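You operate a simulated robot arm through the tools that you are given. There is no shell and no other tool. Be economical: measure what you need, move in short steps, check, and stop when the job is done.

You are at the controls of a simulated two-armed robot. One attempt, no reset.

JOB
Set both flanges of the empty beam to about 25 cm and lock them.

It is judged by the outcome, as a careful person would: the job done as asked, and still so three seconds after it is handed in. It fails if anything else is knocked over, pushed out of place, dropped, spilled or broken.

ROBOT AND FRAMES
Two 7-joint arms with two-finger parallel grippers on one trunk, on a base that drives. Base frame: it is fixed to the floor where the robot stands at the start and does not move with it; the origin is under the middle of the robot, x ahead of it, y to its left, z up; the surface under the hand at the start is at about z = 780. Lengths are in mm, angles in rad, forces in N, time in s.
The left shoulder is at the start at [20, 138, 1209], the right one opposite. With the tool pointing down near the work surface each hand reaches from about 100 to 480 mm from the robot's upright axis, wherever it stands, measured 20 degrees to its own side. Places, roughly: left flange [500, -100, 900]; left lock knob [500, 0, 800]; right flange [100, -600, 900]; right lock knob [100, -500, 800]. Payload 1.57 kg a hand.
Tool frame (each hand has its own): the origin (TCP) lies between the finger pads and is the grasp point; the fingertips stand 30 mm ahead of it; z points along the fingers, y is the line along which they close. Largest opening 80 mm; finger width 17, thickness 12; the body of the gripper, 40 by 82 mm, starts 80 mm behind the TCP.
Orientation is that of the tool frame in the base frame, as a unit quaternion [x, y, z, w]. With the fingers straight down and closing along the base's y, the tool's x points along the base's -x, its y along +y and its z along -z.

CONTROLS
- The arms move only by the tool apply_moves. It takes "left_series", "right_series" or both (then of equal length, played together; a hand with none holds still); each is a list of rows, each an object (a shift or turn left out is 0, a gripper value left out holds the last) with "slide": the shift along the tool's x, y, z in units of 500 mm (1.0 is 500 mm), a list of three; "turn": the turn, a rotation vector about the tool's x, y, z in units of 60 degrees (1.0 is 60 degrees), a list of three; "gripper": the closure in counts, from 0 (fully open) to 255 (shut). In form: [{"slide": [x, y, z], "turn": [rx, ry, rz], "gripper": gripper}, ...]. A call has 1 to 10 rows; each row is the pose to reach, as a shift and turn from the pose commanded when the call began, along the tool's axes at that moment. A call with a number of a shift or a turn outside -1 to 1 is refused whole. Rows are played at 5 a second. More than 50 mm and 0.15 rad between two rows, or a gripper value outside its range, and nothing of the call is played. A pose out of reach is approached as far as the arm can. The call stops where the force on the tool passes 40 N (or 10 N more than at its start, if that is more) or the arm is blocked; 0.2 s more then pass. The fingers move at their own pace (about 45 mm/s each) and stop on an object; they squeeze with about 22 N. The grip force told is the motor's: it shows also when the fingers shut on nothing. Time passes only in rows, and 0.2 s behind the last, so rows that repeat a pose let the fingers close. It gives the time, the measured TCP pose, the force on the tool (base axes), the opening and the grip force at its end, in the units of the frame above (readings bear some noise), with the torque about the TCP (base axes, N m) and any sound that the robot's microphone picked up, and new pictures: "show" is both (left out), scene, wrist or none (wrist: the cameras of the hands that moved).
- Cameras (640 x 400 px; columns grow to the right, rows downward): "scene" is now at [170, -61.1, 1116.1]; the picture's right is [-0.66, -0.75, 0.00], its down [-0.26, 0.22, -0.94] and it looks along [0.71, -0.62, -0.34] (base axes); focal length 214 px, centre (320, 200). "left" rides on the left gripper at [72, 7, -122] in its tool frame; the picture's right is [-0.09, 1.00, 0.00], its down [-0.84, -0.08, -0.54] and it looks along [-0.54, -0.05, 0.84] (tool axes); focal length 238 px, centre (320, 200). "right" rides on the right gripper at [72, -7, -122] in its tool frame; the picture's right is [0.09, 1.00, 0.00], its down [-0.84, 0.08, -0.54] and it looks along [-0.54, 0.05, 0.84] (tool axes); focal length 238 px, centre (320, 200). There is no depth. A picture from a camera that has moved, and an enlarged one, comes with that camera's place and axes in the base frame and with its lens.
- slide_trunk(by): slides the trunk up (or, below 0, down) by that many mm; the arms and the scene camera ride with it, the base frame stays. It gives what a move gives, with no picture.
- base_move(legs): drives the robot by 1 to 6 legs, each [ahead, left, turn to the left] in mm, mm and rad, along the robot's own axes; the way and the turn of a leg run together, so that a leg with both is an arc; at most 1500 mm and 3.142 rad a leg. The arms and the cameras ride along, it lands a little off, and it stops where it bumps. It gives what a move gives, and a new picture of the scene camera.
- head_to(pan, tilt): turns the head with the scene camera to pan (to the left, within 1.047 rad either way) and tilt (down, from -0.506 to 1.204), counted from straight ahead of the robot. It gives what a move gives, and a new picture of the scene camera.
- enlarge(camera, box): a new picture of the part [left, top, right, bottom] of that camera's present view, enlarged. It takes no simulated time.
- finish_job(): hands the job in; it is judged then, once.

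Go step by step. Nothing tells you exact positions but the pictures and the camera data: compare them with the known pose of the tool, close in by small moves and look again before you grip or let go. The budget is 120 turns and 260 pictures, counting those below and the enlarged ones. Unless the task says otherwise, let go and move clear before handing in, and close with one line.

The tools are called after "Request:" as name(argument=value, ...) on one line, values as JSON. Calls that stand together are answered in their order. apply_moves: Moves the arms, as the interface text tells. Its arguments: {"type":"object","properties":{"left_series":{"type":"array","items":{"type":"object","properties":{"slide":{"type":"array","items":{"type":"number"}},"turn":{"type":"array","items":{"type":"number"}},"gripper":{"type":"number"}}}},"right_series":{"type":"array","items":{"type":"object","properties":{"slide":{"type":"array","items":{"type":"number"}},"turn":{"type":"array","items":{"type":"number"}},"gripper":{"type":"number"}}}},"show":{"type":"string","enum":["both","scene","wrist","none"]}},"required":[]} The other tools are called the same way: slide_trunk (by) slides the trunk up or down; base_move (legs) drives the base; head_to (pan, tilt) turns the head that bears the scene camera; enlarge (camera, box) takes an enlarged picture of a part of a camera's view; finish_job () hands the job in.

At the start:

```text
t: 0.0
left_tcp_pos: [328.9, -14.3, 1096.1]
left_tool_rot: [-0.001, 0.986, 0.003, -0.166]
left_ft_force: [0.3, -0.2, 0.0]
left_torque: [-0.02, 0.03, 0.0]
left_width: 79.8
left_gripper_force: 0.1
right_tcp_pos: [167.5, -283.2, 1052.3]
right_tool_rot: [-0.012, 0.987, -0.027, -0.156]
right_ft_force: [-0.9, -0.5, -0.4]
right_torque: [0.01, -0.01, 0.03]
right_width: 80.1
right_gripper_force: 0.0
trunk travel left (down, up): [-584.0, 656.0]
robot x, y, heading: [0.9, -2.1, 0.004]
head pan, tilt: [-0.716, 0.346]
```

scene: 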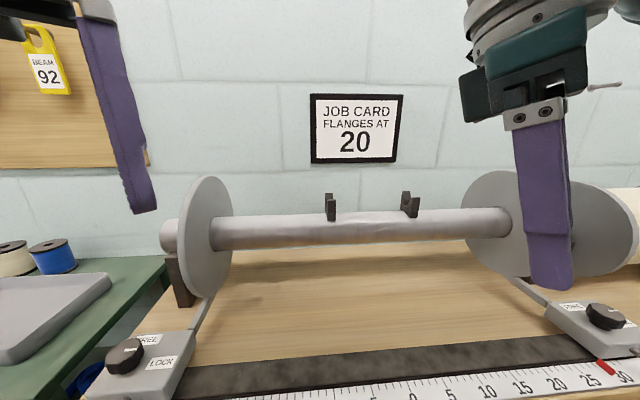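
right: 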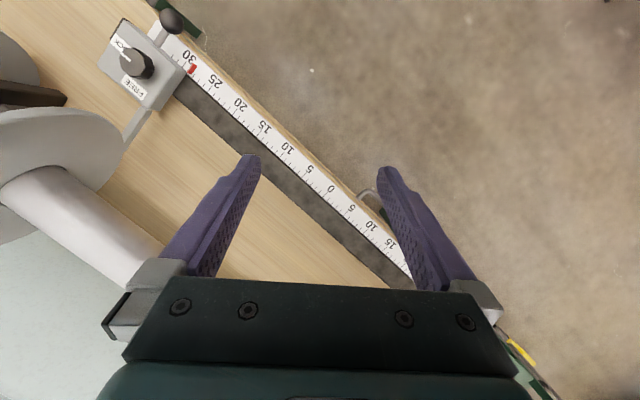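
left: 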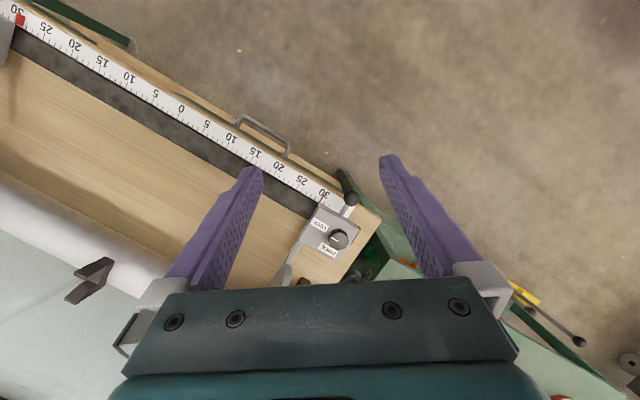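

I see a beam with two flanges, each on a sliding carriage with a FREE/LOCK knob, and a scale along the front. The wall card says 20 but I was asked for 25. I'll look around for other beams and zoom in first.

Request:
enlarge(camera="scene", box=[60, 280, 260, 400])

Request:
enlarge(camera="scene", box=[440, 260, 640, 400])

Request:
enlarge(camera="left", box=[220, 100, 420, 300])

Request:
enlarge(camera="right", box=[80, 0, 280, 140])

Request:
head_to(pan=0.2, tilt=0.35)

Request:
head_to(pan=-1.04, tilt=0.6)

```text
3.20 times, centred on (160, 340) of scene
camera zoom: at [170.0, -61.1, 1116.1], right [-0.66, -0.75, 0.0], down [-0.26, 0.22, -0.94], along [0.71, -0.62, -0.34], focal length 686 px, centre (832, -248)
```

zoom: 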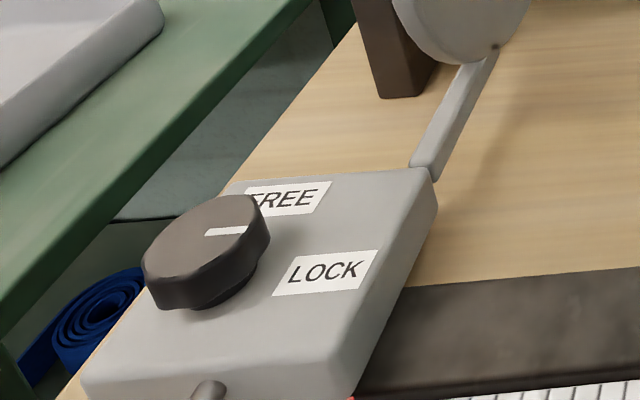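

```text
2.86 times, centred on (540, 330) of scene
camera zoom: at [170.0, -61.1, 1116.1], right [-0.66, -0.75, 0.0], down [-0.26, 0.22, -0.94], along [0.71, -0.62, -0.34], focal length 613 px, centre (-309, -171)
```

zoom: 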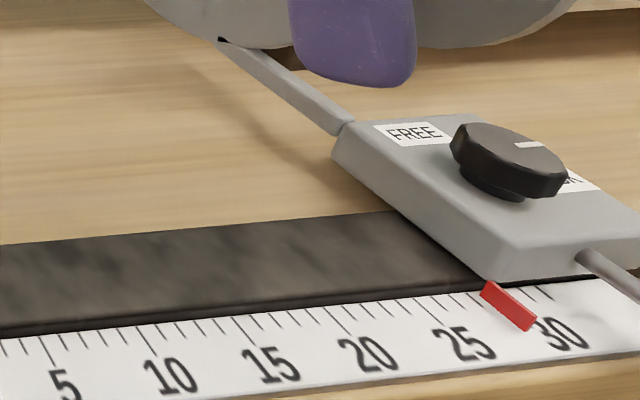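

```text
2.00 times, centred on (320, 200) of left
camera zoom: at [300.0, -9.7, 1235.7], right [0.09, 1.0, -0.02], down [0.97, -0.08, 0.24], along [0.23, -0.04, -0.97], focal length 477 px, centre (320, 200)
```

zoom: 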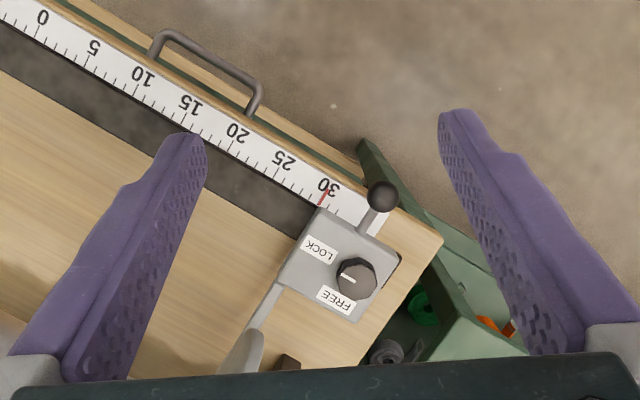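

```text
2.86 times, centred on (180, 70) of right
camera zoom: at [136.6, -284.1, 1191.8], right [-0.12, 0.99, -0.02], down [0.96, 0.12, 0.25], along [0.25, 0.01, -0.97], focal length 681 px, centre (720, 571)
```

zoom: 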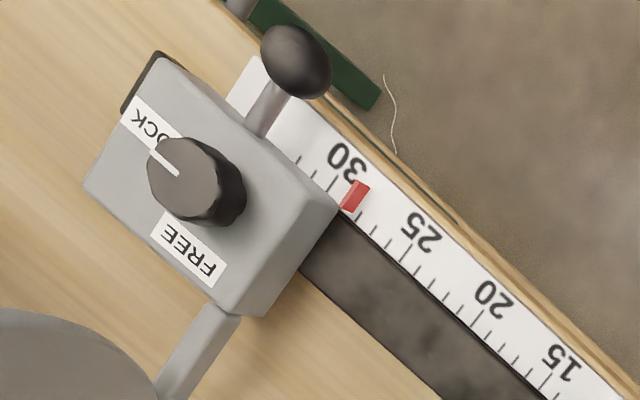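

```text
t: 1.2
left_tcp_pos: [328.4, -14.4, 1096.0]
left_tool_rot: [0.0, 0.986, 0.003, -0.169]
left_ft_force: [-0.3, -0.9, 0.0]
left_torque: [0.01, -0.01, -0.04]
left_width: 80.0
left_gripper_force: 0.0
right_tcp_pos: [166.5, -282.3, 1052.0]
right_tool_rot: [-0.013, 0.987, -0.027, -0.157]
right_ft_force: [0.3, 0.8, -0.9]
right_torque: [0.01, 0.01, 0.03]
right_width: 80.2
right_gripper_force: 0.1
trunk travel left (down, up): [-584.0, 656.0]
robot x, y, heading: [-4.4, 0.4, -0.002]
head pan, tilt: [0.201, 0.351]
camera scene: at [191.0, 18.5, 1115.6], right [0.2, -0.98, 0.0], down [-0.34, -0.07, -0.94], along [0.92, 0.19, -0.34], focal length 214 px, centre (320, 200)
```

scene: 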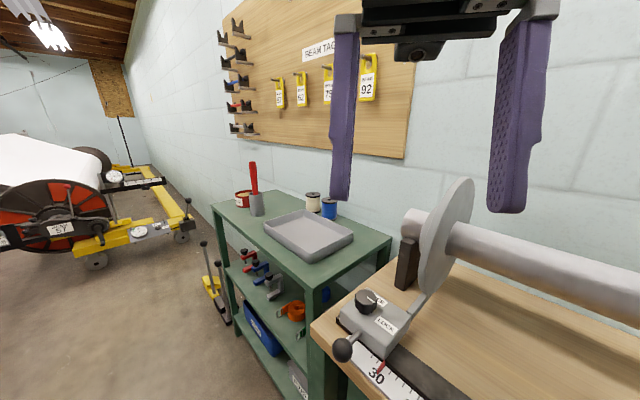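

```text
t: 2.6
left_tcp_pos: [329.2, -13.4, 1096.9]
left_tool_rot: [0.0, 0.986, 0.003, -0.168]
left_ft_force: [-0.8, -0.4, -0.5]
left_torque: [-0.03, 0.0, -0.02]
left_width: 80.0
left_gripper_force: 0.1
right_tcp_pos: [166.1, -283.6, 1051.8]
right_tool_rot: [-0.014, 0.987, -0.028, -0.156]
right_ft_force: [0.5, 0.2, 0.5]
right_torque: [0.01, 0.02, -0.02]
right_width: 80.3
right_gripper_force: 0.1
trunk travel left (down, up): [-584.0, 656.0]
robot x, y, heading: [-3.4, 0.1, 0.001]
head pan, tilt: [-1.04, 0.6]
camera scene: at [144.5, -76.2, 1092.8], right [-0.86, -0.51, 0.0], down [-0.29, 0.49, -0.83], along [0.42, -0.71, -0.56], focal length 214 px, centre (320, 200)
```

scene: 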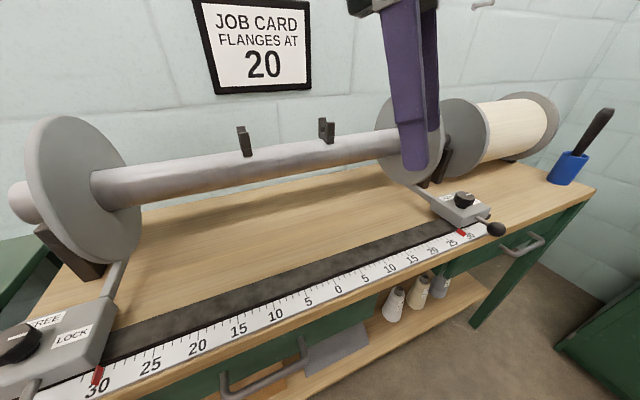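

The front beam is empty, and the wound one sits behind it on the right. The card's 20 conflicts with your 25, so I'll follow your 25. The left carriage is at about 30 with its knob on FREE; the right is at about 28 on LOCK. The scale runs along (0.59, 0.81), so I'll turn the robot square to the bench.

Request:
base_move(legs=[[0, 0, -0.63]])

Request:
head_to(pan=0.3, tilt=0.8)

Request:
apply_moves(left_series=[{"slide": [0, 0, 0]}], right_series=[{"slide": [0, 0, 0]}], show="wrist")

```text
t: 4.7
left_tcp_pos: [259.3, -202.0, 1096.2]
left_tool_rot: [0.301, 0.939, 0.055, -0.16]
left_ft_force: [0.0, 0.2, -0.1]
left_torque: [-0.02, -0.01, 0.0]
left_width: 80.2
left_gripper_force: 0.0
right_tcp_pos: [-29.1, -327.0, 1051.2]
right_tool_rot: [0.289, 0.944, 0.022, -0.159]
right_ft_force: [-1.3, 0.3, 0.1]
right_torque: [-0.01, -0.01, 0.01]
right_width: 80.1
right_gripper_force: 0.1
trunk travel left (down, up): [-584.0, 656.0]
robot x, y, heading: [-0.6, -0.4, -0.625]
head pan, tilt: [-1.04, 0.6]
camera scene: at [73.0, -146.2, 1092.8], right [-1.0, 0.09, 0.0], down [0.05, 0.56, -0.83], along [-0.08, -0.82, -0.56], focal length 214 px, centre (320, 200)
```

scene: 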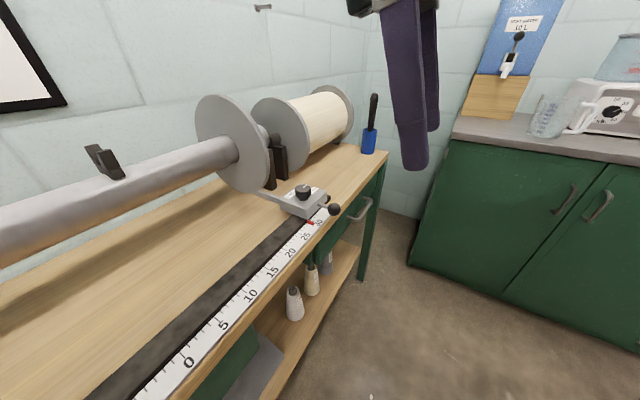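

```text
t: 6.2
left_tcp_pos: [259.1, -203.3, 1095.6]
left_tool_rot: [0.3, 0.939, 0.055, -0.159]
left_ft_force: [0.1, 0.5, 0.0]
left_torque: [-0.02, 0.02, 0.0]
left_width: 79.7
left_gripper_force: 0.1
right_tcp_pos: [-29.7, -327.0, 1052.0]
right_tool_rot: [0.29, 0.944, 0.023, -0.159]
right_ft_force: [-0.1, 0.8, -0.4]
right_torque: [0.0, 0.04, -0.02]
right_width: 80.0
right_gripper_force: 0.1
trunk travel left (down, up): [-584.0, 656.0]
robot x, y, heading: [1.4, 4.8, -0.625]
head pan, tilt: [0.3, 0.799]
camera scene: at [157.6, -83.7, 1075.9], right [-0.32, -0.95, 0.0], down [-0.68, 0.23, -0.7], along [0.66, -0.22, -0.72], focal length 214 px, centre (320, 200)
```

scene: 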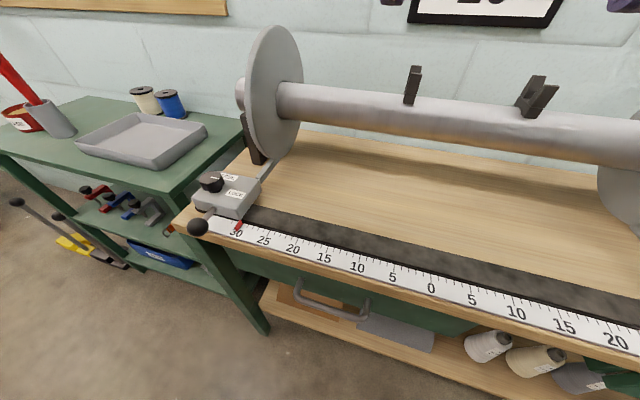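

```text
t: 6.6
left_tcp_pos: [258.9, -203.2, 1095.3]
left_tool_rot: [0.3, 0.939, 0.055, -0.16]
left_ft_force: [0.2, 0.4, 0.7]
left_torque: [0.0, -0.01, -0.01]
left_width: 80.2
left_gripper_force: 0.1
right_tcp_pos: [-29.2, -326.7, 1051.5]
right_tool_rot: [0.289, 0.944, 0.022, -0.158]
right_ft_force: [-1.2, 0.9, -0.3]
right_torque: [0.0, 0.02, 0.03]
right_width: 79.9
right_gripper_force: 0.0
trunk travel left (down, up): [-584.0, 656.0]
robot x, y, heading: [-3.2, 2.6, -0.618]
head pan, tilt: [0.3, 0.799]
camera right: at [-54.0, -310.6, 1191.3], right [0.48, 0.88, -0.02], down [0.85, -0.46, 0.25], along [0.21, -0.14, -0.97], focal length 238 px, centre (320, 200)
camera left: at [239.1, -183.5, 1234.8], right [0.65, 0.76, -0.02], down [0.74, -0.63, 0.23], along [0.16, -0.17, -0.97], focal length 238 px, centre (320, 200)
```

right: 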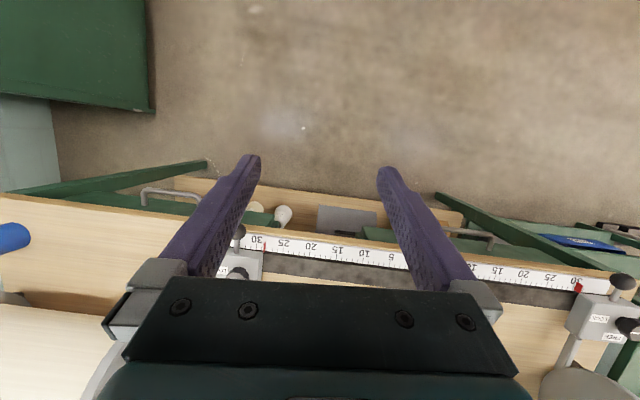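
left: 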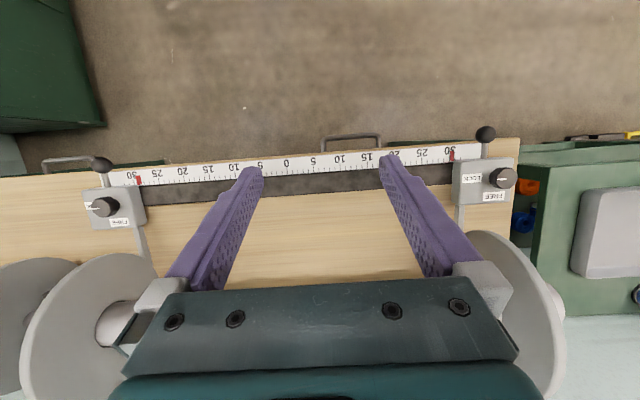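

The left knob triangulates to about (469, 2, 840), which is a bit far to the side. I'll shift the robot 100 mm left and set the left tool straight down.

Request:
base_move(legs=[[0, 100, 0]])

Request:
apply_moves(left_series=[{"turn": [0, -0.1075, 0]}, {"turn": [0, -0.215, 0]}, {"turn": [0, -0.3225, 0]}, {"turn": [0, -0.3225, 0]}])

```text
t: 7.8
left_tcp_pos: [317.2, -122.0, 1096.0]
left_tool_rot: [0.301, 0.939, 0.055, -0.159]
left_ft_force: [-0.2, 0.3, 1.3]
left_torque: [0.02, 0.01, 0.02]
left_width: 80.2
left_gripper_force: 0.1
right_tcp_pos: [29.2, -245.2, 1051.1]
right_tool_rot: [0.289, 0.944, 0.024, -0.158]
right_ft_force: [-0.3, -0.1, -0.7]
right_torque: [-0.02, 0.01, 0.02]
right_width: 80.2
right_gripper_force: 0.1
trunk travel left (down, up): [-584.0, 656.0]
robot x, y, heading: [55.5, 80.2, -0.621]
head pan, tilt: [0.3, 0.799]
camera scene: at [215.6, -2.6, 1075.9], right [-0.32, -0.95, 0.0], down [-0.68, 0.23, -0.7], along [0.66, -0.22, -0.72], focal length 214 px, centre (320, 200)
```

scene: 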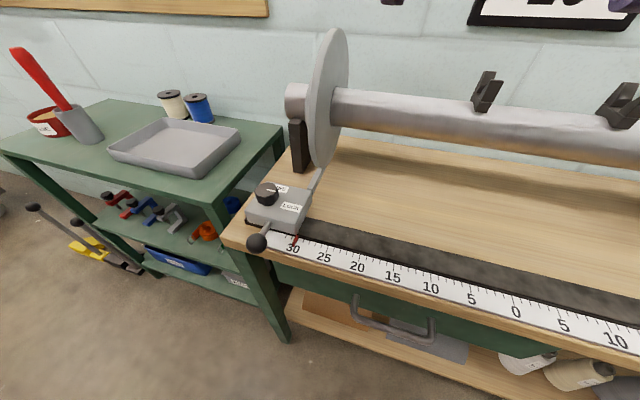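

```text
t: 8.8
left_tcp_pos: [316.7, -123.1, 1095.8]
left_tool_rot: [0.305, 0.952, 0.002, 0.002]
left_ft_force: [-0.3, -0.4, -0.4]
left_torque: [0.0, -0.03, 0.01]
left_width: 80.0
left_gripper_force: 0.1
right_tcp_pos: [28.9, -245.9, 1052.0]
right_tool_rot: [0.289, 0.944, 0.023, -0.159]
right_ft_force: [-0.5, -0.5, -0.3]
right_torque: [-0.03, -0.03, 0.05]
right_width: 80.0
right_gripper_force: 0.1
trunk travel left (down, up): [-584.0, 656.0]
robot x, y, heading: [54.6, 81.1, -0.621]
head pan, tilt: [0.3, 0.799]
camera scene: at [215.6, -2.8, 1075.9], right [-0.32, -0.95, 0.0], down [-0.68, 0.23, -0.7], along [0.66, -0.22, -0.72], focal length 214 px, centre (320, 200)
camera left: at [260.7, -76.4, 1218.0], right [0.65, 0.76, 0.01], down [0.63, -0.55, 0.54], along [0.41, -0.35, -0.84], focal length 238 px, centre (320, 200)
```

scene: 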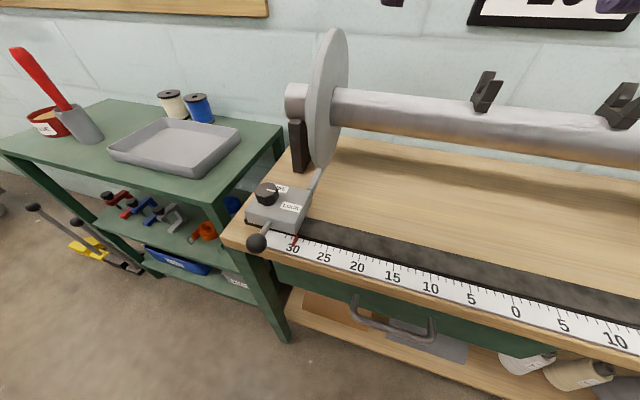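
left: 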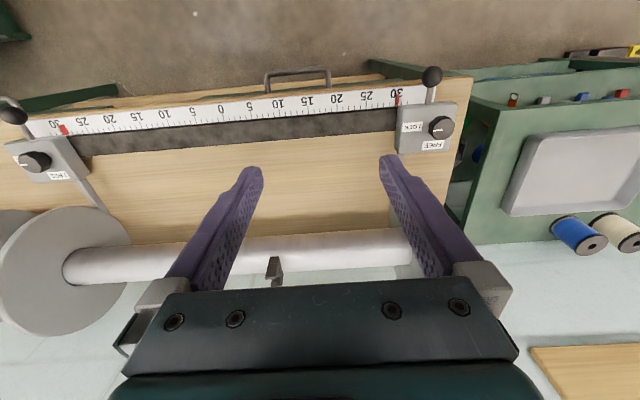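

Both views put the left knob at about (470, 1.5, 840). I'm moving the left hand above it.

Request:
apply_moves(left_series=[{"slide": [0, 0.08, 0]}, {"slide": [0, 0.16, 0]}, {"slide": [-0.03, 0.24, 0]}, {"slide": [-0.07, 0.32, 0]}, {"slide": [-0.105, 0.381, 0]}, {"slide": [-0.105, 0.381, 0.08]}, {"slide": [-0.105, 0.381, 0.16]}, {"slide": [-0.105, 0.381, 0.24]}, {"slide": [-0.105, 0.381, 0.3]}, {"slide": [-0.105, 0.381, 0.3]}])

Request:
enlarge(camera="left", box=[220, 60, 420, 260])

Request:
enlarge(camera="scene", box=[200, 100, 400, 260])

```text
t: 11.0
left_tcp_pos: [471.4, 5.3, 944.5]
left_tool_rot: [0.307, 0.952, 0.003, 0.0]
left_ft_force: [0.3, -1.6, -0.2]
left_torque: [-0.01, -0.01, 0.0]
left_width: 80.2
left_gripper_force: 0.0
right_tcp_pos: [28.1, -245.8, 1052.7]
right_tool_rot: [0.288, 0.944, 0.022, -0.158]
right_ft_force: [-0.2, 0.4, 0.5]
right_torque: [-0.01, 0.03, -0.04]
right_width: 80.1
right_gripper_force: 0.0
trunk travel left (down, up): [-584.0, 656.0]
robot x, y, heading: [58.9, 84.8, -0.619]
head pan, tilt: [0.3, 0.799]
camera scene: at [215.6, -2.8, 1075.9], right [-0.32, -0.95, 0.0], down [-0.68, 0.23, -0.7], along [0.66, -0.22, -0.72], focal length 214 px, centre (320, 200)
camera left: at [415.0, 49.8, 1066.9], right [0.65, 0.76, 0.01], down [0.63, -0.55, 0.54], along [0.41, -0.35, -0.84], focal length 238 px, centre (320, 200)
```

scene: 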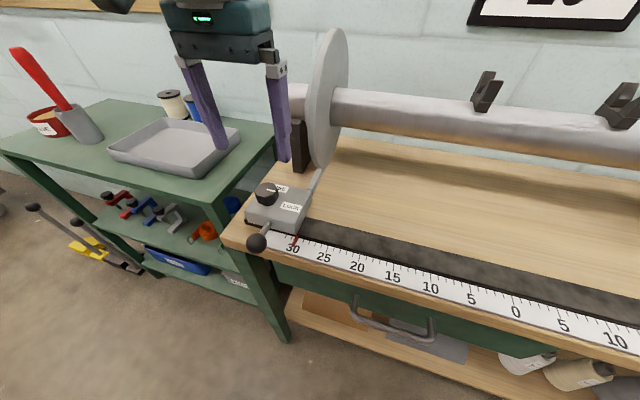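
left: 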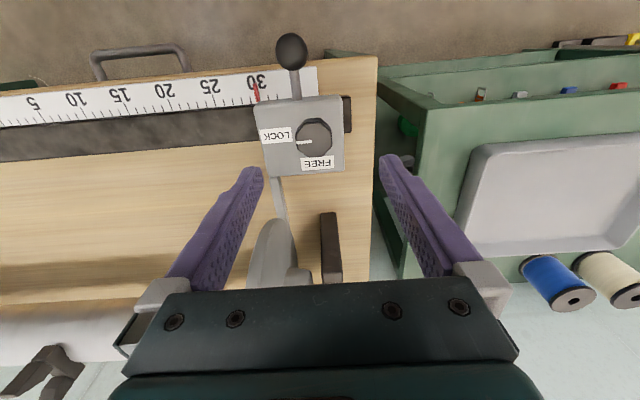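

```text
2.00 times, centred on (320, 160) of left
camera zoom: at [415.0, 49.8, 1066.9], right [0.65, 0.76, 0.01], down [0.63, -0.55, 0.54], along [0.41, -0.35, -0.84], focal length 477 px, centre (320, 280)
```

zoom: 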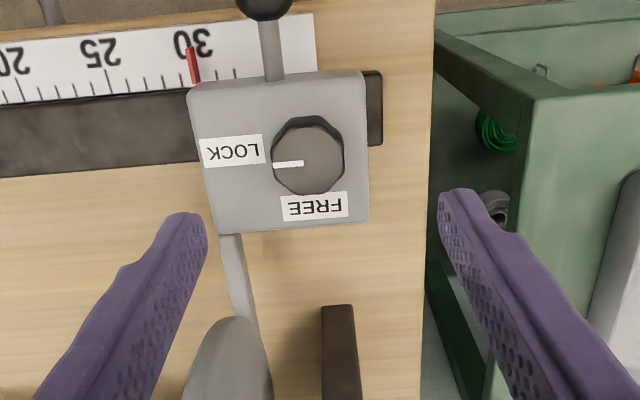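

```text
2.50 times, centred on (300, 180) of scene
camera zoom: at [215.6, -2.8, 1075.9], right [-0.32, -0.95, 0.0], down [-0.68, 0.23, -0.7], along [0.66, -0.22, -0.72], focal length 536 px, centre (370, 250)
```

zoom: 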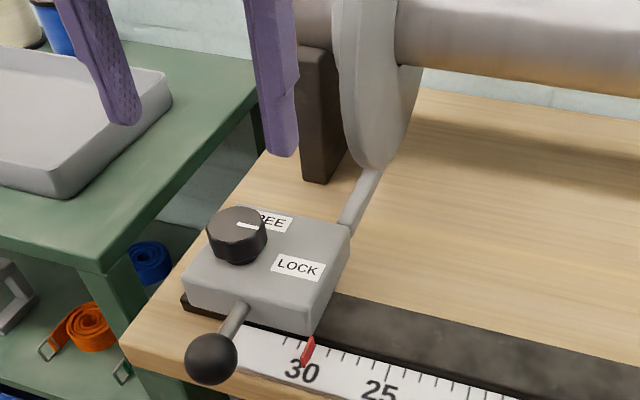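

Looking closer, the left pointer is also on LOCK (pointing inboard), so both knobs have to be freed first, turning counterclockwise about 90° towards the wall. The refined left knob position is about (467, -1, top ~848). I'll centre and go down to a pre-grasp.

Request:
apply_moves(left_series=[{"slide": [0, -0.0154, 0]}, {"slide": [0, -0.0154, 0.06]}, {"slide": [0, -0.0154, 0.1]}, {"slide": [0, -0.0154, 0.1]}])

Request:
enlarge(camera="scene", box=[200, 100, 400, 260])

```text
t: 12.0
left_tcp_pos: [465.8, -2.9, 894.9]
left_tool_rot: [0.306, 0.952, 0.003, 0.002]
left_ft_force: [-1.0, -0.5, 0.7]
left_torque: [-0.01, -0.01, -0.01]
left_width: 79.8
left_gripper_force: 0.1
right_tcp_pos: [29.2, -245.8, 1051.6]
right_tool_rot: [0.289, 0.944, 0.022, -0.158]
right_ft_force: [0.3, -0.4, 0.7]
right_torque: [0.0, -0.01, -0.01]
right_width: 79.7
right_gripper_force: 0.1
trunk travel left (down, up): [-584.0, 656.0]
robot x, y, heading: [59.2, 82.8, -0.622]
head pan, tilt: [0.3, 0.799]
camera scene: at [215.6, -2.8, 1075.9], right [-0.32, -0.95, 0.0], down [-0.68, 0.23, -0.7], along [0.66, -0.22, -0.72], focal length 214 px, centre (320, 200)
camera left: at [409.8, 42.4, 1017.5], right [0.65, 0.76, 0.01], down [0.63, -0.55, 0.54], along [0.41, -0.35, -0.84], focal length 238 px, centre (320, 200)
```

scene: 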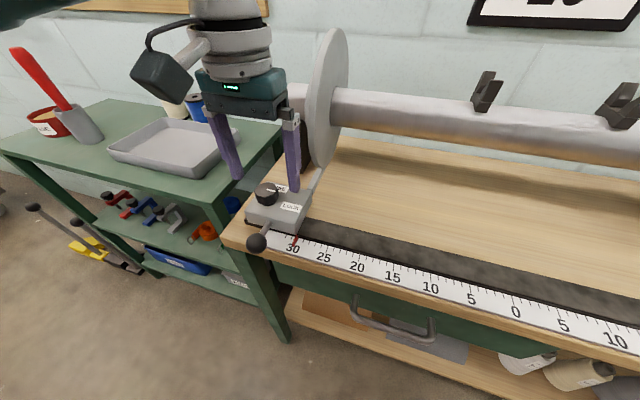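
left: 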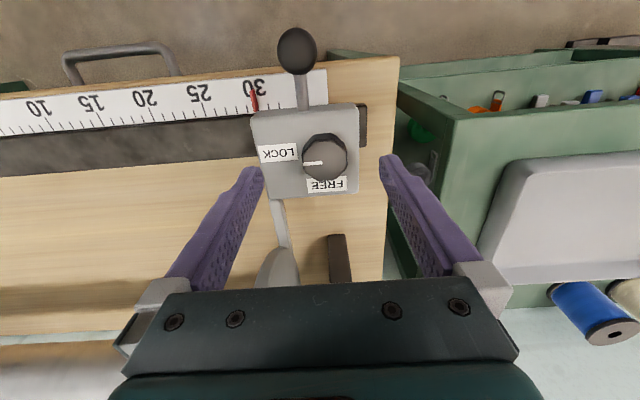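

```text
2.50 times, centred on (300, 180) of scene
camera zoom: at [215.6, -2.8, 1075.9], right [-0.32, -0.95, 0.0], down [-0.68, 0.23, -0.7], along [0.66, -0.22, -0.72], focal length 536 px, centre (370, 250)
```

zoom: 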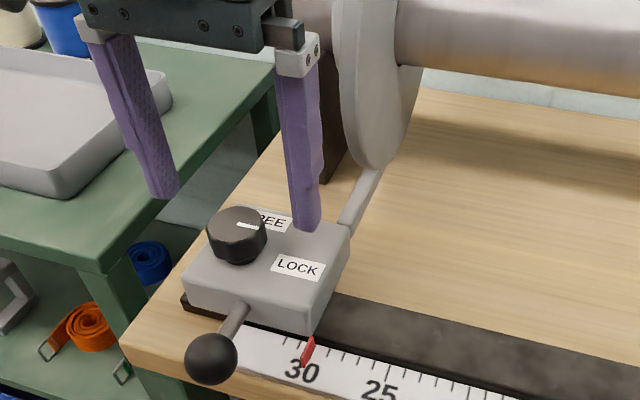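

The fingers straddle the left knob. I'll go down to TCP z of about 862 and close.

Request:
apply_moves(left_series=[{"slide": [0, 0.004, 0.033], "gripper": 0}, {"slide": [0, 0.004, 0.065]}, {"slide": [0, 0.004, 0.065]}])

Request:
enlarge(camera="scene", box=[200, 100, 400, 260])

```text
t: 12.8
left_tcp_pos: [468.5, -0.1, 864.2]
left_tool_rot: [0.305, 0.952, 0.003, 0.0]
left_ft_force: [0.0, -0.2, 0.2]
left_torque: [-0.03, 0.0, 0.01]
left_width: 80.0
left_gripper_force: 0.0
right_tcp_pos: [28.5, -246.9, 1052.6]
right_tool_rot: [0.288, 0.944, 0.022, -0.159]
right_ft_force: [-0.1, -0.4, -0.2]
right_torque: [-0.01, -0.03, 0.01]
right_width: 79.8
right_gripper_force: 0.0
trunk travel left (down, up): [-584.0, 656.0]
robot x, y, heading: [58.5, 80.5, -0.622]
head pan, tilt: [0.3, 0.799]
camera scene: at [215.6, -2.8, 1075.9], right [-0.32, -0.95, 0.0], down [-0.68, 0.23, -0.7], along [0.66, -0.22, -0.72], focal length 214 px, centre (320, 200)
camera left: at [412.6, 44.6, 985.9], right [0.65, 0.76, 0.01], down [0.63, -0.55, 0.54], along [0.41, -0.35, -0.84], focal length 238 px, centre (320, 200)
```

scene: 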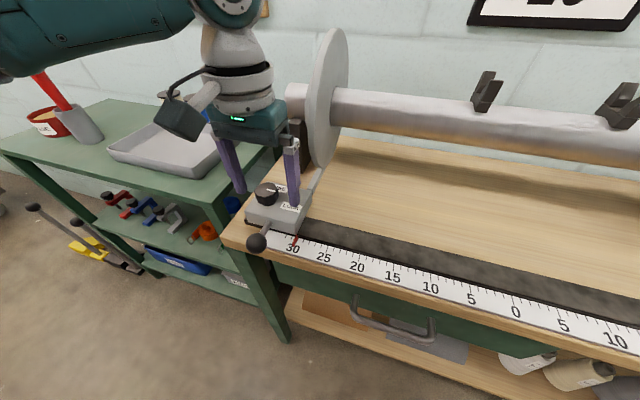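
left: 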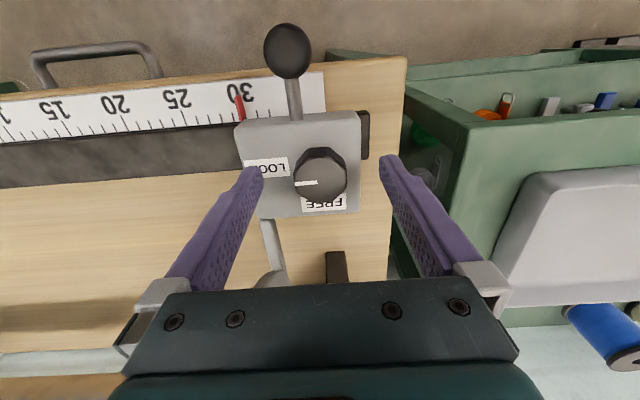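

```text
2.50 times, centred on (300, 180) of scene
camera zoom: at [215.6, -2.8, 1075.9], right [-0.32, -0.95, 0.0], down [-0.68, 0.23, -0.7], along [0.66, -0.22, -0.72], focal length 536 px, centre (370, 250)
```

zoom: 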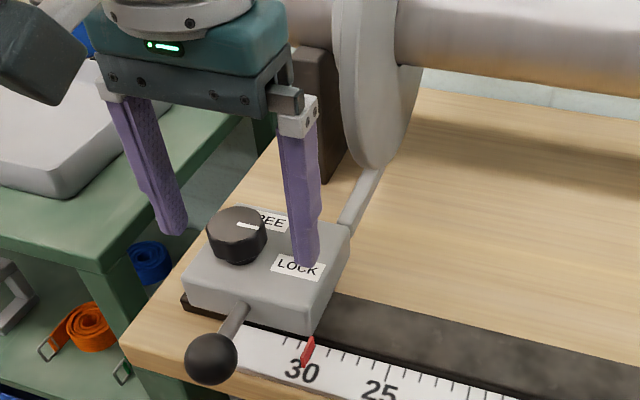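

The knob is centred to within about 2 mm, so I'm closing now.

Request:
apply_moves(left_series=[{"gripper": 255, "slide": [0.001, -0.002, 0.006]}, {"slide": [0.001, -0.002, 0.006]}, {"slide": [0.001, -0.002, 0.006]}, {"slide": [0.001, -0.002, 0.006]}, {"slide": [0.001, -0.002, 0.006]}])

Request:
enlarge(camera="scene", box=[200, 100, 400, 260])

```text
t: 14.0
left_tcp_pos: [468.1, -1.2, 861.9]
left_tool_rot: [0.305, 0.952, 0.004, 0.0]
left_ft_force: [2.2, 1.9, -1.4]
left_torque: [-0.23, 0.0, 0.02]
left_width: 34.7
left_gripper_force: 35.3
right_tcp_pos: [29.2, -245.6, 1051.5]
right_tool_rot: [0.288, 0.944, 0.021, -0.159]
right_ft_force: [-0.2, 1.3, 0.4]
right_torque: [0.0, 0.01, 0.01]
right_width: 80.3
right_gripper_force: 0.0
trunk travel left (down, up): [-584.0, 656.0]
robot x, y, heading: [55.4, 81.6, -0.623]
head pan, tilt: [0.3, 0.799]
camera scene: at [215.9, -2.4, 1075.9], right [-0.32, -0.95, 0.0], down [-0.68, 0.23, -0.7], along [0.66, -0.22, -0.72], focal length 214 px, centre (320, 200)
camera left: at [411.6, 45.4, 983.7], right [0.65, 0.76, 0.01], down [0.63, -0.55, 0.54], along [0.41, -0.35, -0.84], focal length 238 px, centre (320, 200)
```

scene: 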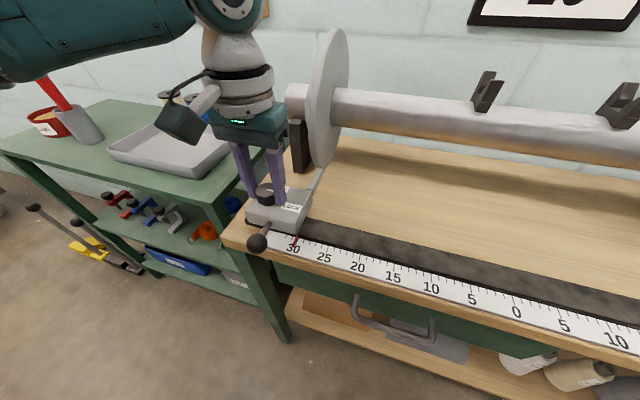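
left: 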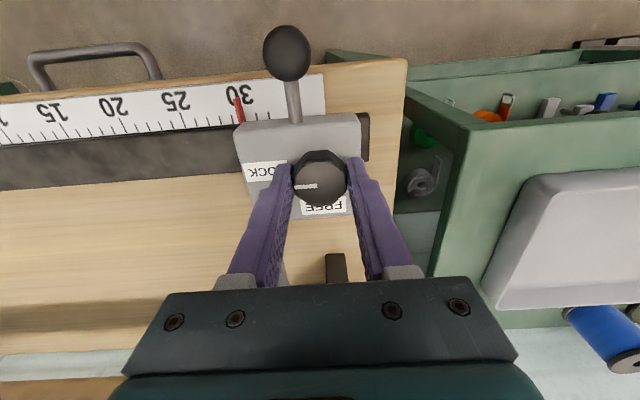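

```text
2.50 times, centred on (300, 180) of scene
camera zoom: at [215.9, -2.4, 1075.9], right [-0.32, -0.95, 0.0], down [-0.68, 0.23, -0.7], along [0.66, -0.22, -0.72], focal length 536 px, centre (370, 250)
```

zoom: 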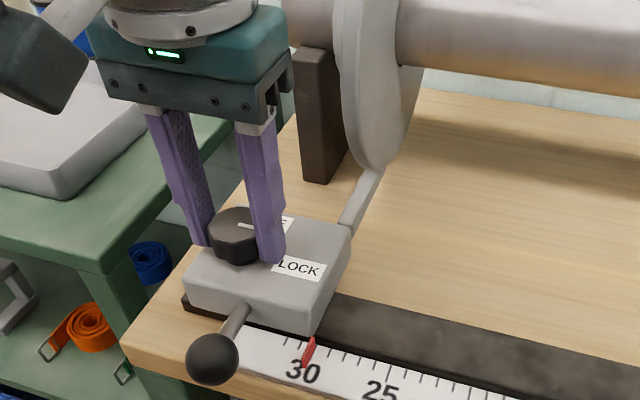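

The knob is gripped at 34.7 mm width. I'll rotate it 45° counterclockwise (seen from above) and check.

Request:
apply_moves(left_series=[{"turn": [0, 0, -0.125]}, {"turn": [0, 0, -0.25]}, {"turn": [0, 0, -0.375]}, {"turn": [0, 0, -0.5]}, {"turn": [0, 0, -0.625]}, {"turn": [0, 0, -0.75]}, {"turn": [0, 0, -0.75]}])

Request:
enlarge(camera="scene", box=[200, 100, 400, 260])

```text
t: 15.6
left_tcp_pos: [466.1, -2.3, 861.5]
left_tool_rot: [-0.082, 0.997, 0.003, 0.002]
left_ft_force: [4.3, -1.2, -6.9]
left_torque: [-0.15, 0.19, 0.0]
left_width: 34.8
left_gripper_force: 42.2
right_tcp_pos: [29.2, -245.3, 1051.5]
right_tool_rot: [0.289, 0.944, 0.022, -0.159]
right_ft_force: [1.5, 0.9, -0.2]
right_torque: [0.0, 0.03, 0.01]
right_width: 79.9
right_gripper_force: 0.1
trunk travel left (down, up): [-584.0, 656.0]
robot x, y, heading: [57.4, 78.1, -0.624]
head pan, tilt: [0.3, 0.799]
camera scene: at [215.9, -3.0, 1076.0], right [-0.32, -0.95, 0.0], down [-0.68, 0.23, -0.7], along [0.66, -0.22, -0.72], focal length 214 px, centre (320, 200)
camera left: at [393.1, -8.7, 983.3], right [-0.07, 1.0, 0.0], down [0.84, 0.06, 0.55], along [0.54, 0.04, -0.84], focal length 238 px, centre (320, 200)
```

scene: 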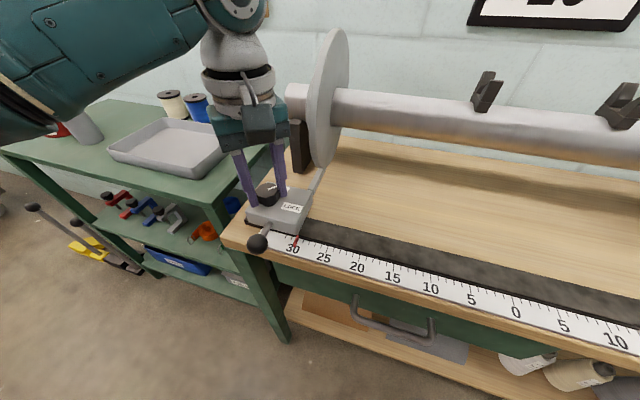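
left: 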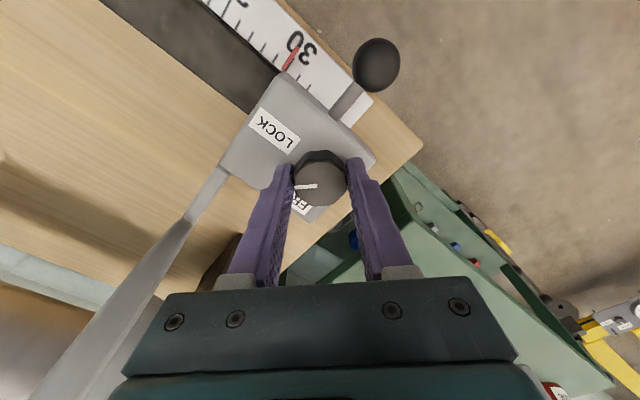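

```text
2.50 times, centred on (300, 180) of scene
camera zoom: at [215.9, -3.0, 1076.0], right [-0.32, -0.95, 0.0], down [-0.68, 0.23, -0.7], along [0.66, -0.22, -0.72], focal length 536 px, centre (370, 250)
```

zoom: 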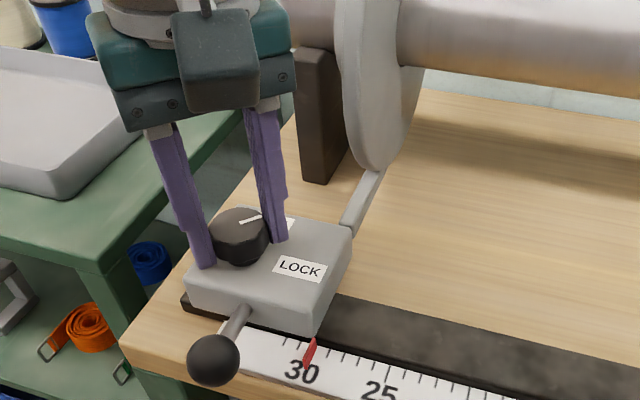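

The knob is turning with the hand. I'll do the next 45°, watching the torque.

Request:
apply_moves(left_series=[{"turn": [0, 0, -0.125]}, {"turn": [0, 0, -0.25]}, {"turn": [0, 0, -0.375]}, {"turn": [0, 0, -0.5]}, {"turn": [0, 0, -0.625]}, {"turn": [0, 0, -0.73]}, {"turn": [0, 0, -0.73]}])

Request:
enlarge(camera="scene", box=[200, 100, 400, 260])

```text
t: 17.2
left_tcp_pos: [467.0, -3.0, 861.8]
left_tool_rot: [-0.449, 0.894, 0.002, 0.002]
left_ft_force: [0.7, -2.3, -0.2]
left_torque: [-0.29, 0.08, 0.04]
left_width: 34.6
left_gripper_force: 41.9
right_tcp_pos: [28.2, -246.9, 1051.9]
right_tool_rot: [0.289, 0.944, 0.023, -0.159]
right_ft_force: [0.1, 0.4, 0.4]
right_torque: [-0.03, 0.06, 0.01]
right_width: 80.1
right_gripper_force: 0.0
trunk travel left (down, up): [-584.0, 656.0]
robot x, y, heading: [55.0, 77.9, -0.628]
head pan, tilt: [0.3, 0.799]
camera scene: at [215.7, -3.2, 1076.1], right [-0.32, -0.95, 0.0], down [-0.68, 0.23, -0.7], along [0.66, -0.22, -0.72], focal length 214 px, centre (320, 200)
camera left: at [417.2, -57.7, 983.2], right [-0.74, 0.67, 0.0], down [0.56, 0.62, 0.55], along [0.37, 0.41, -0.84], focal length 238 px, centre (320, 200)
```

scene: 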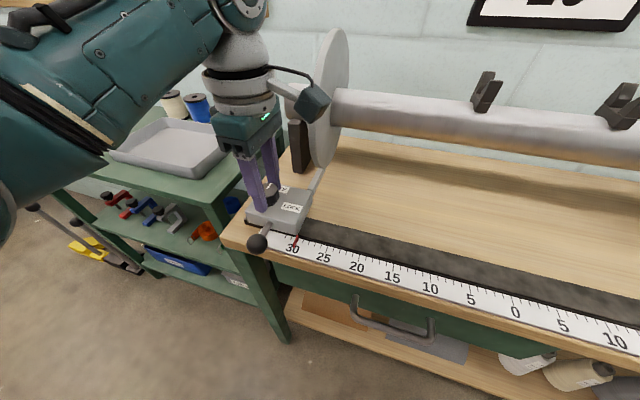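
left: 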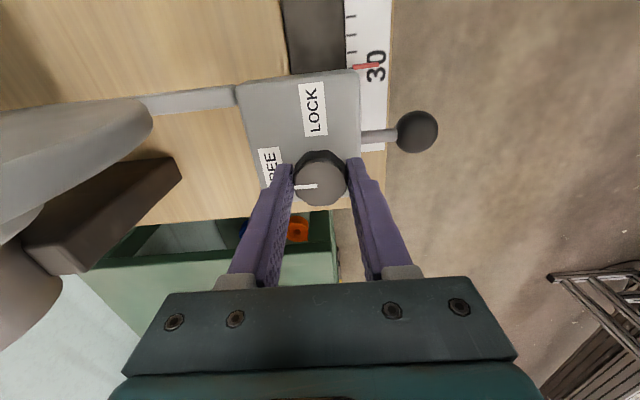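

```text
2.50 times, centred on (300, 180) of scene
camera zoom: at [215.7, -3.2, 1076.1], right [-0.32, -0.95, 0.0], down [-0.68, 0.23, -0.7], along [0.66, -0.22, -0.72], focal length 536 px, centre (370, 250)
```

zoom: 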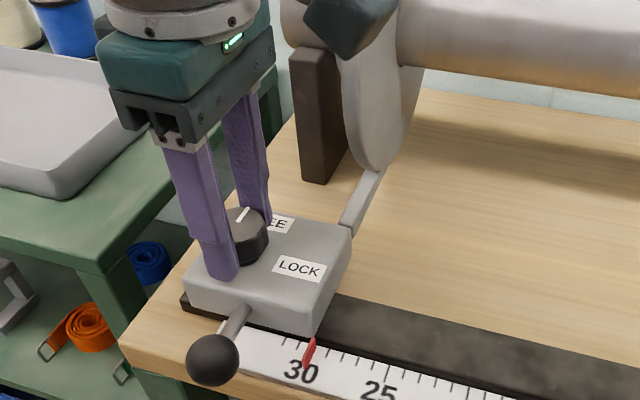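

The pointer now faces FREE. I'll try a 20 mm pull inboard, along the tool's +x.

Request:
apply_moves(left_series=[{"slide": [0.01, 0, 0]}, {"slide": [0.02, 0, 0]}, {"slide": [0.03, 0, 0]}, {"slide": [0.04, 0, 0]}, {"slide": [0.04, 0, 0]}])

Request:
enlarge(camera="scene", box=[200, 130, 400, 270])

```text
t: 18.4
left_tcp_pos: [456.2, -17.7, 861.4]
left_tool_rot: [-0.447, 0.894, 0.001, 0.003]
left_ft_force: [6.0, -3.0, -10.3]
left_torque: [0.8, -0.9, 0.01]
left_width: 34.4
left_gripper_force: 42.1
right_tcp_pos: [28.1, -246.0, 1052.6]
right_tool_rot: [0.287, 0.944, 0.022, -0.159]
right_ft_force: [0.6, 0.9, -0.2]
right_torque: [0.0, 0.03, -0.02]
right_width: 80.3
right_gripper_force: 0.0
trunk travel left (down, up): [-584.0, 656.0]
robot x, y, heading: [57.6, 79.7, -0.619]
head pan, tilt: [0.3, 0.799]
camera scene: at [216.1, -3.1, 1075.9], right [-0.32, -0.95, 0.0], down [-0.68, 0.23, -0.7], along [0.66, -0.22, -0.72], focal length 214 px, centre (320, 200)
camera left: at [406.2, -72.8, 983.0], right [-0.74, 0.67, 0.0], down [0.56, 0.62, 0.55], along [0.37, 0.41, -0.84], focal length 238 px, centre (320, 200)
```

scene: 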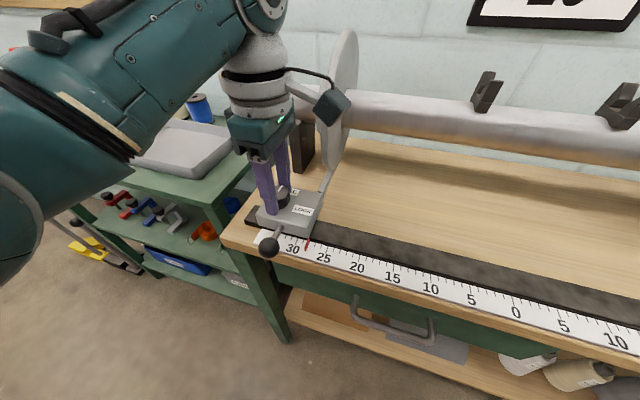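
left: 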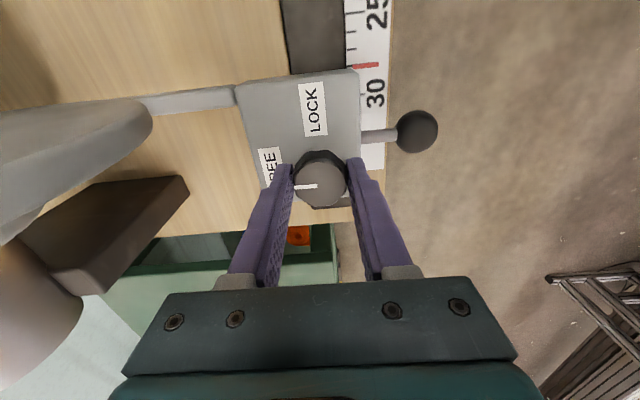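

```text
2.86 times, centred on (300, 200) of scene
camera zoom: at [216.1, -3.1, 1075.9], right [-0.32, -0.95, 0.0], down [-0.68, 0.23, -0.7], along [0.66, -0.22, -0.72], focal length 613 px, centre (377, 200)
```

zoom: 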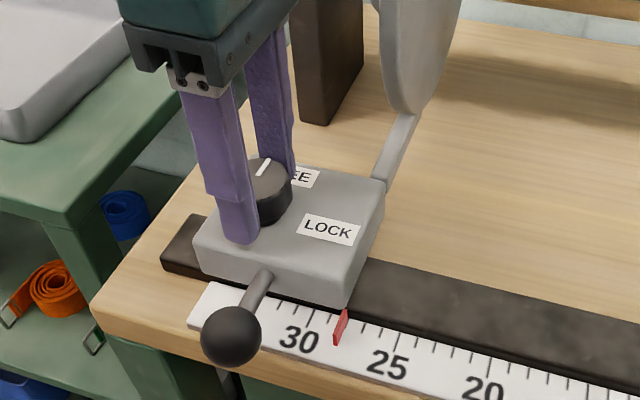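

The carriage and flange slide freely together. I'll read the scale precisely before the next pull.

Request:
enlarge(camera="left", box=[320, 0, 420, 120])

Request:
enlarge(camera="scene", box=[270, 215, 350, 275])

```text
3.33 times, centred on (370, 60) of left
camera zoom: at [406.2, -72.8, 983.0], right [-0.74, 0.67, 0.0], down [0.56, 0.62, 0.55], along [0.37, 0.41, -0.84], focal length 794 px, centre (153, 667)
```

zoom: 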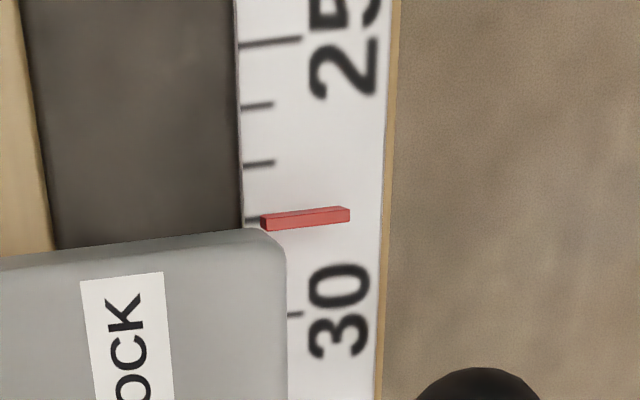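

```text
6.67 times, centred on (310, 245) of scene
camera zoom: at [216.1, -3.1, 1075.9], right [-0.32, -0.95, 0.0], down [-0.68, 0.23, -0.7], along [0.66, -0.22, -0.72], focal length 1430 px, centre (387, -100)
```

zoom: 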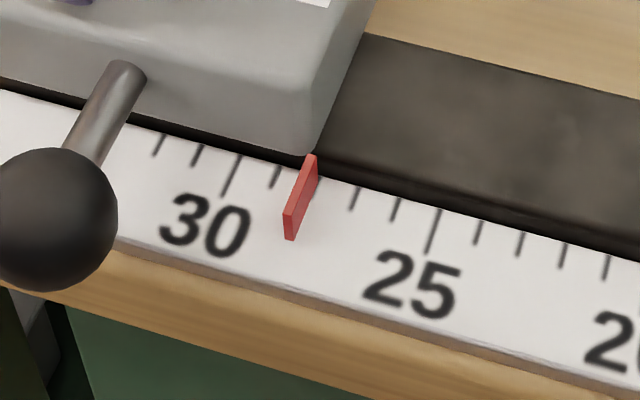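

The pointer is at about 28.0, so I'm pulling another 30 mm.

Request:
apply_moves(left_series=[{"slide": [0.012, 0, 0]}, {"slide": [0.024, 0, 0]}, {"slide": [0.036, 0, 0]}, {"slide": [0.048, 0, 0]}, {"slide": [0.06, 0, 0]}, {"slide": [0.06, 0, 0]}, {"slide": [0.06, 0, 0]}], show="none")

Request:
enlarge(camera="left", box=[300, 0, 420, 120])

Request:
enlarge(camera="scene", box=[280, 215, 380, 285])

```text
t: 20.0
left_tcp_pos: [438.7, -41.6, 862.6]
left_tool_rot: [-0.449, 0.894, 0.002, 0.003]
left_ft_force: [-2.5, 2.5, 18.5]
left_torque: [0.74, -0.49, -0.02]
left_width: 34.7
left_gripper_force: 42.1
right_tcp_pos: [29.7, -245.1, 1051.5]
right_tool_rot: [0.288, 0.944, 0.022, -0.159]
right_ft_force: [-0.5, 0.4, 1.0]
right_torque: [0.02, 0.01, -0.03]
right_width: 80.0
right_gripper_force: 0.1
trunk travel left (down, up): [-584.0, 656.0]
robot x, y, heading: [62.9, 84.7, -0.62]
head pan, tilt: [0.3, 0.799]
```

```text
3.33 times, centred on (360, 60) of left
camera zoom: at [388.1, -97.3, 983.1], right [-0.74, 0.67, 0.0], down [0.56, 0.62, 0.55], along [0.37, 0.41, -0.84], focal length 794 px, centre (187, 667)
```

zoom: 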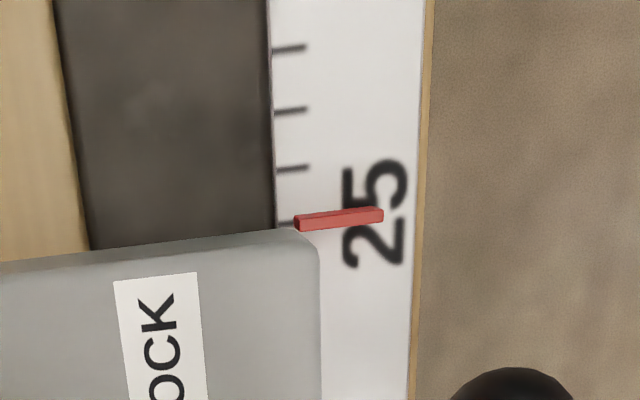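

```text
5.71 times, centred on (330, 250) of scene
camera zoom: at [216.2, -2.6, 1076.3], right [-0.32, -0.95, 0.0], down [-0.68, 0.23, -0.7], along [0.66, -0.22, -0.72], focal length 1226 px, centre (263, -86)
```

zoom: 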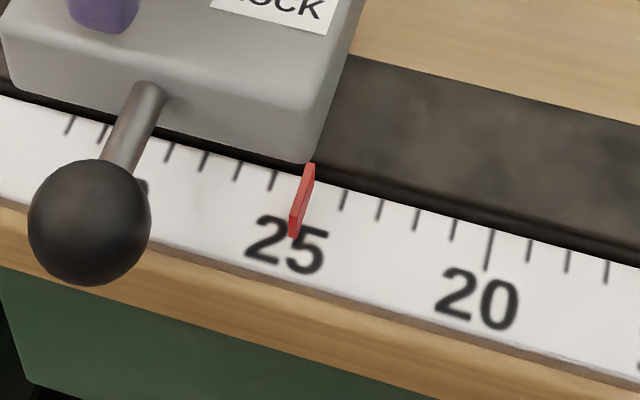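

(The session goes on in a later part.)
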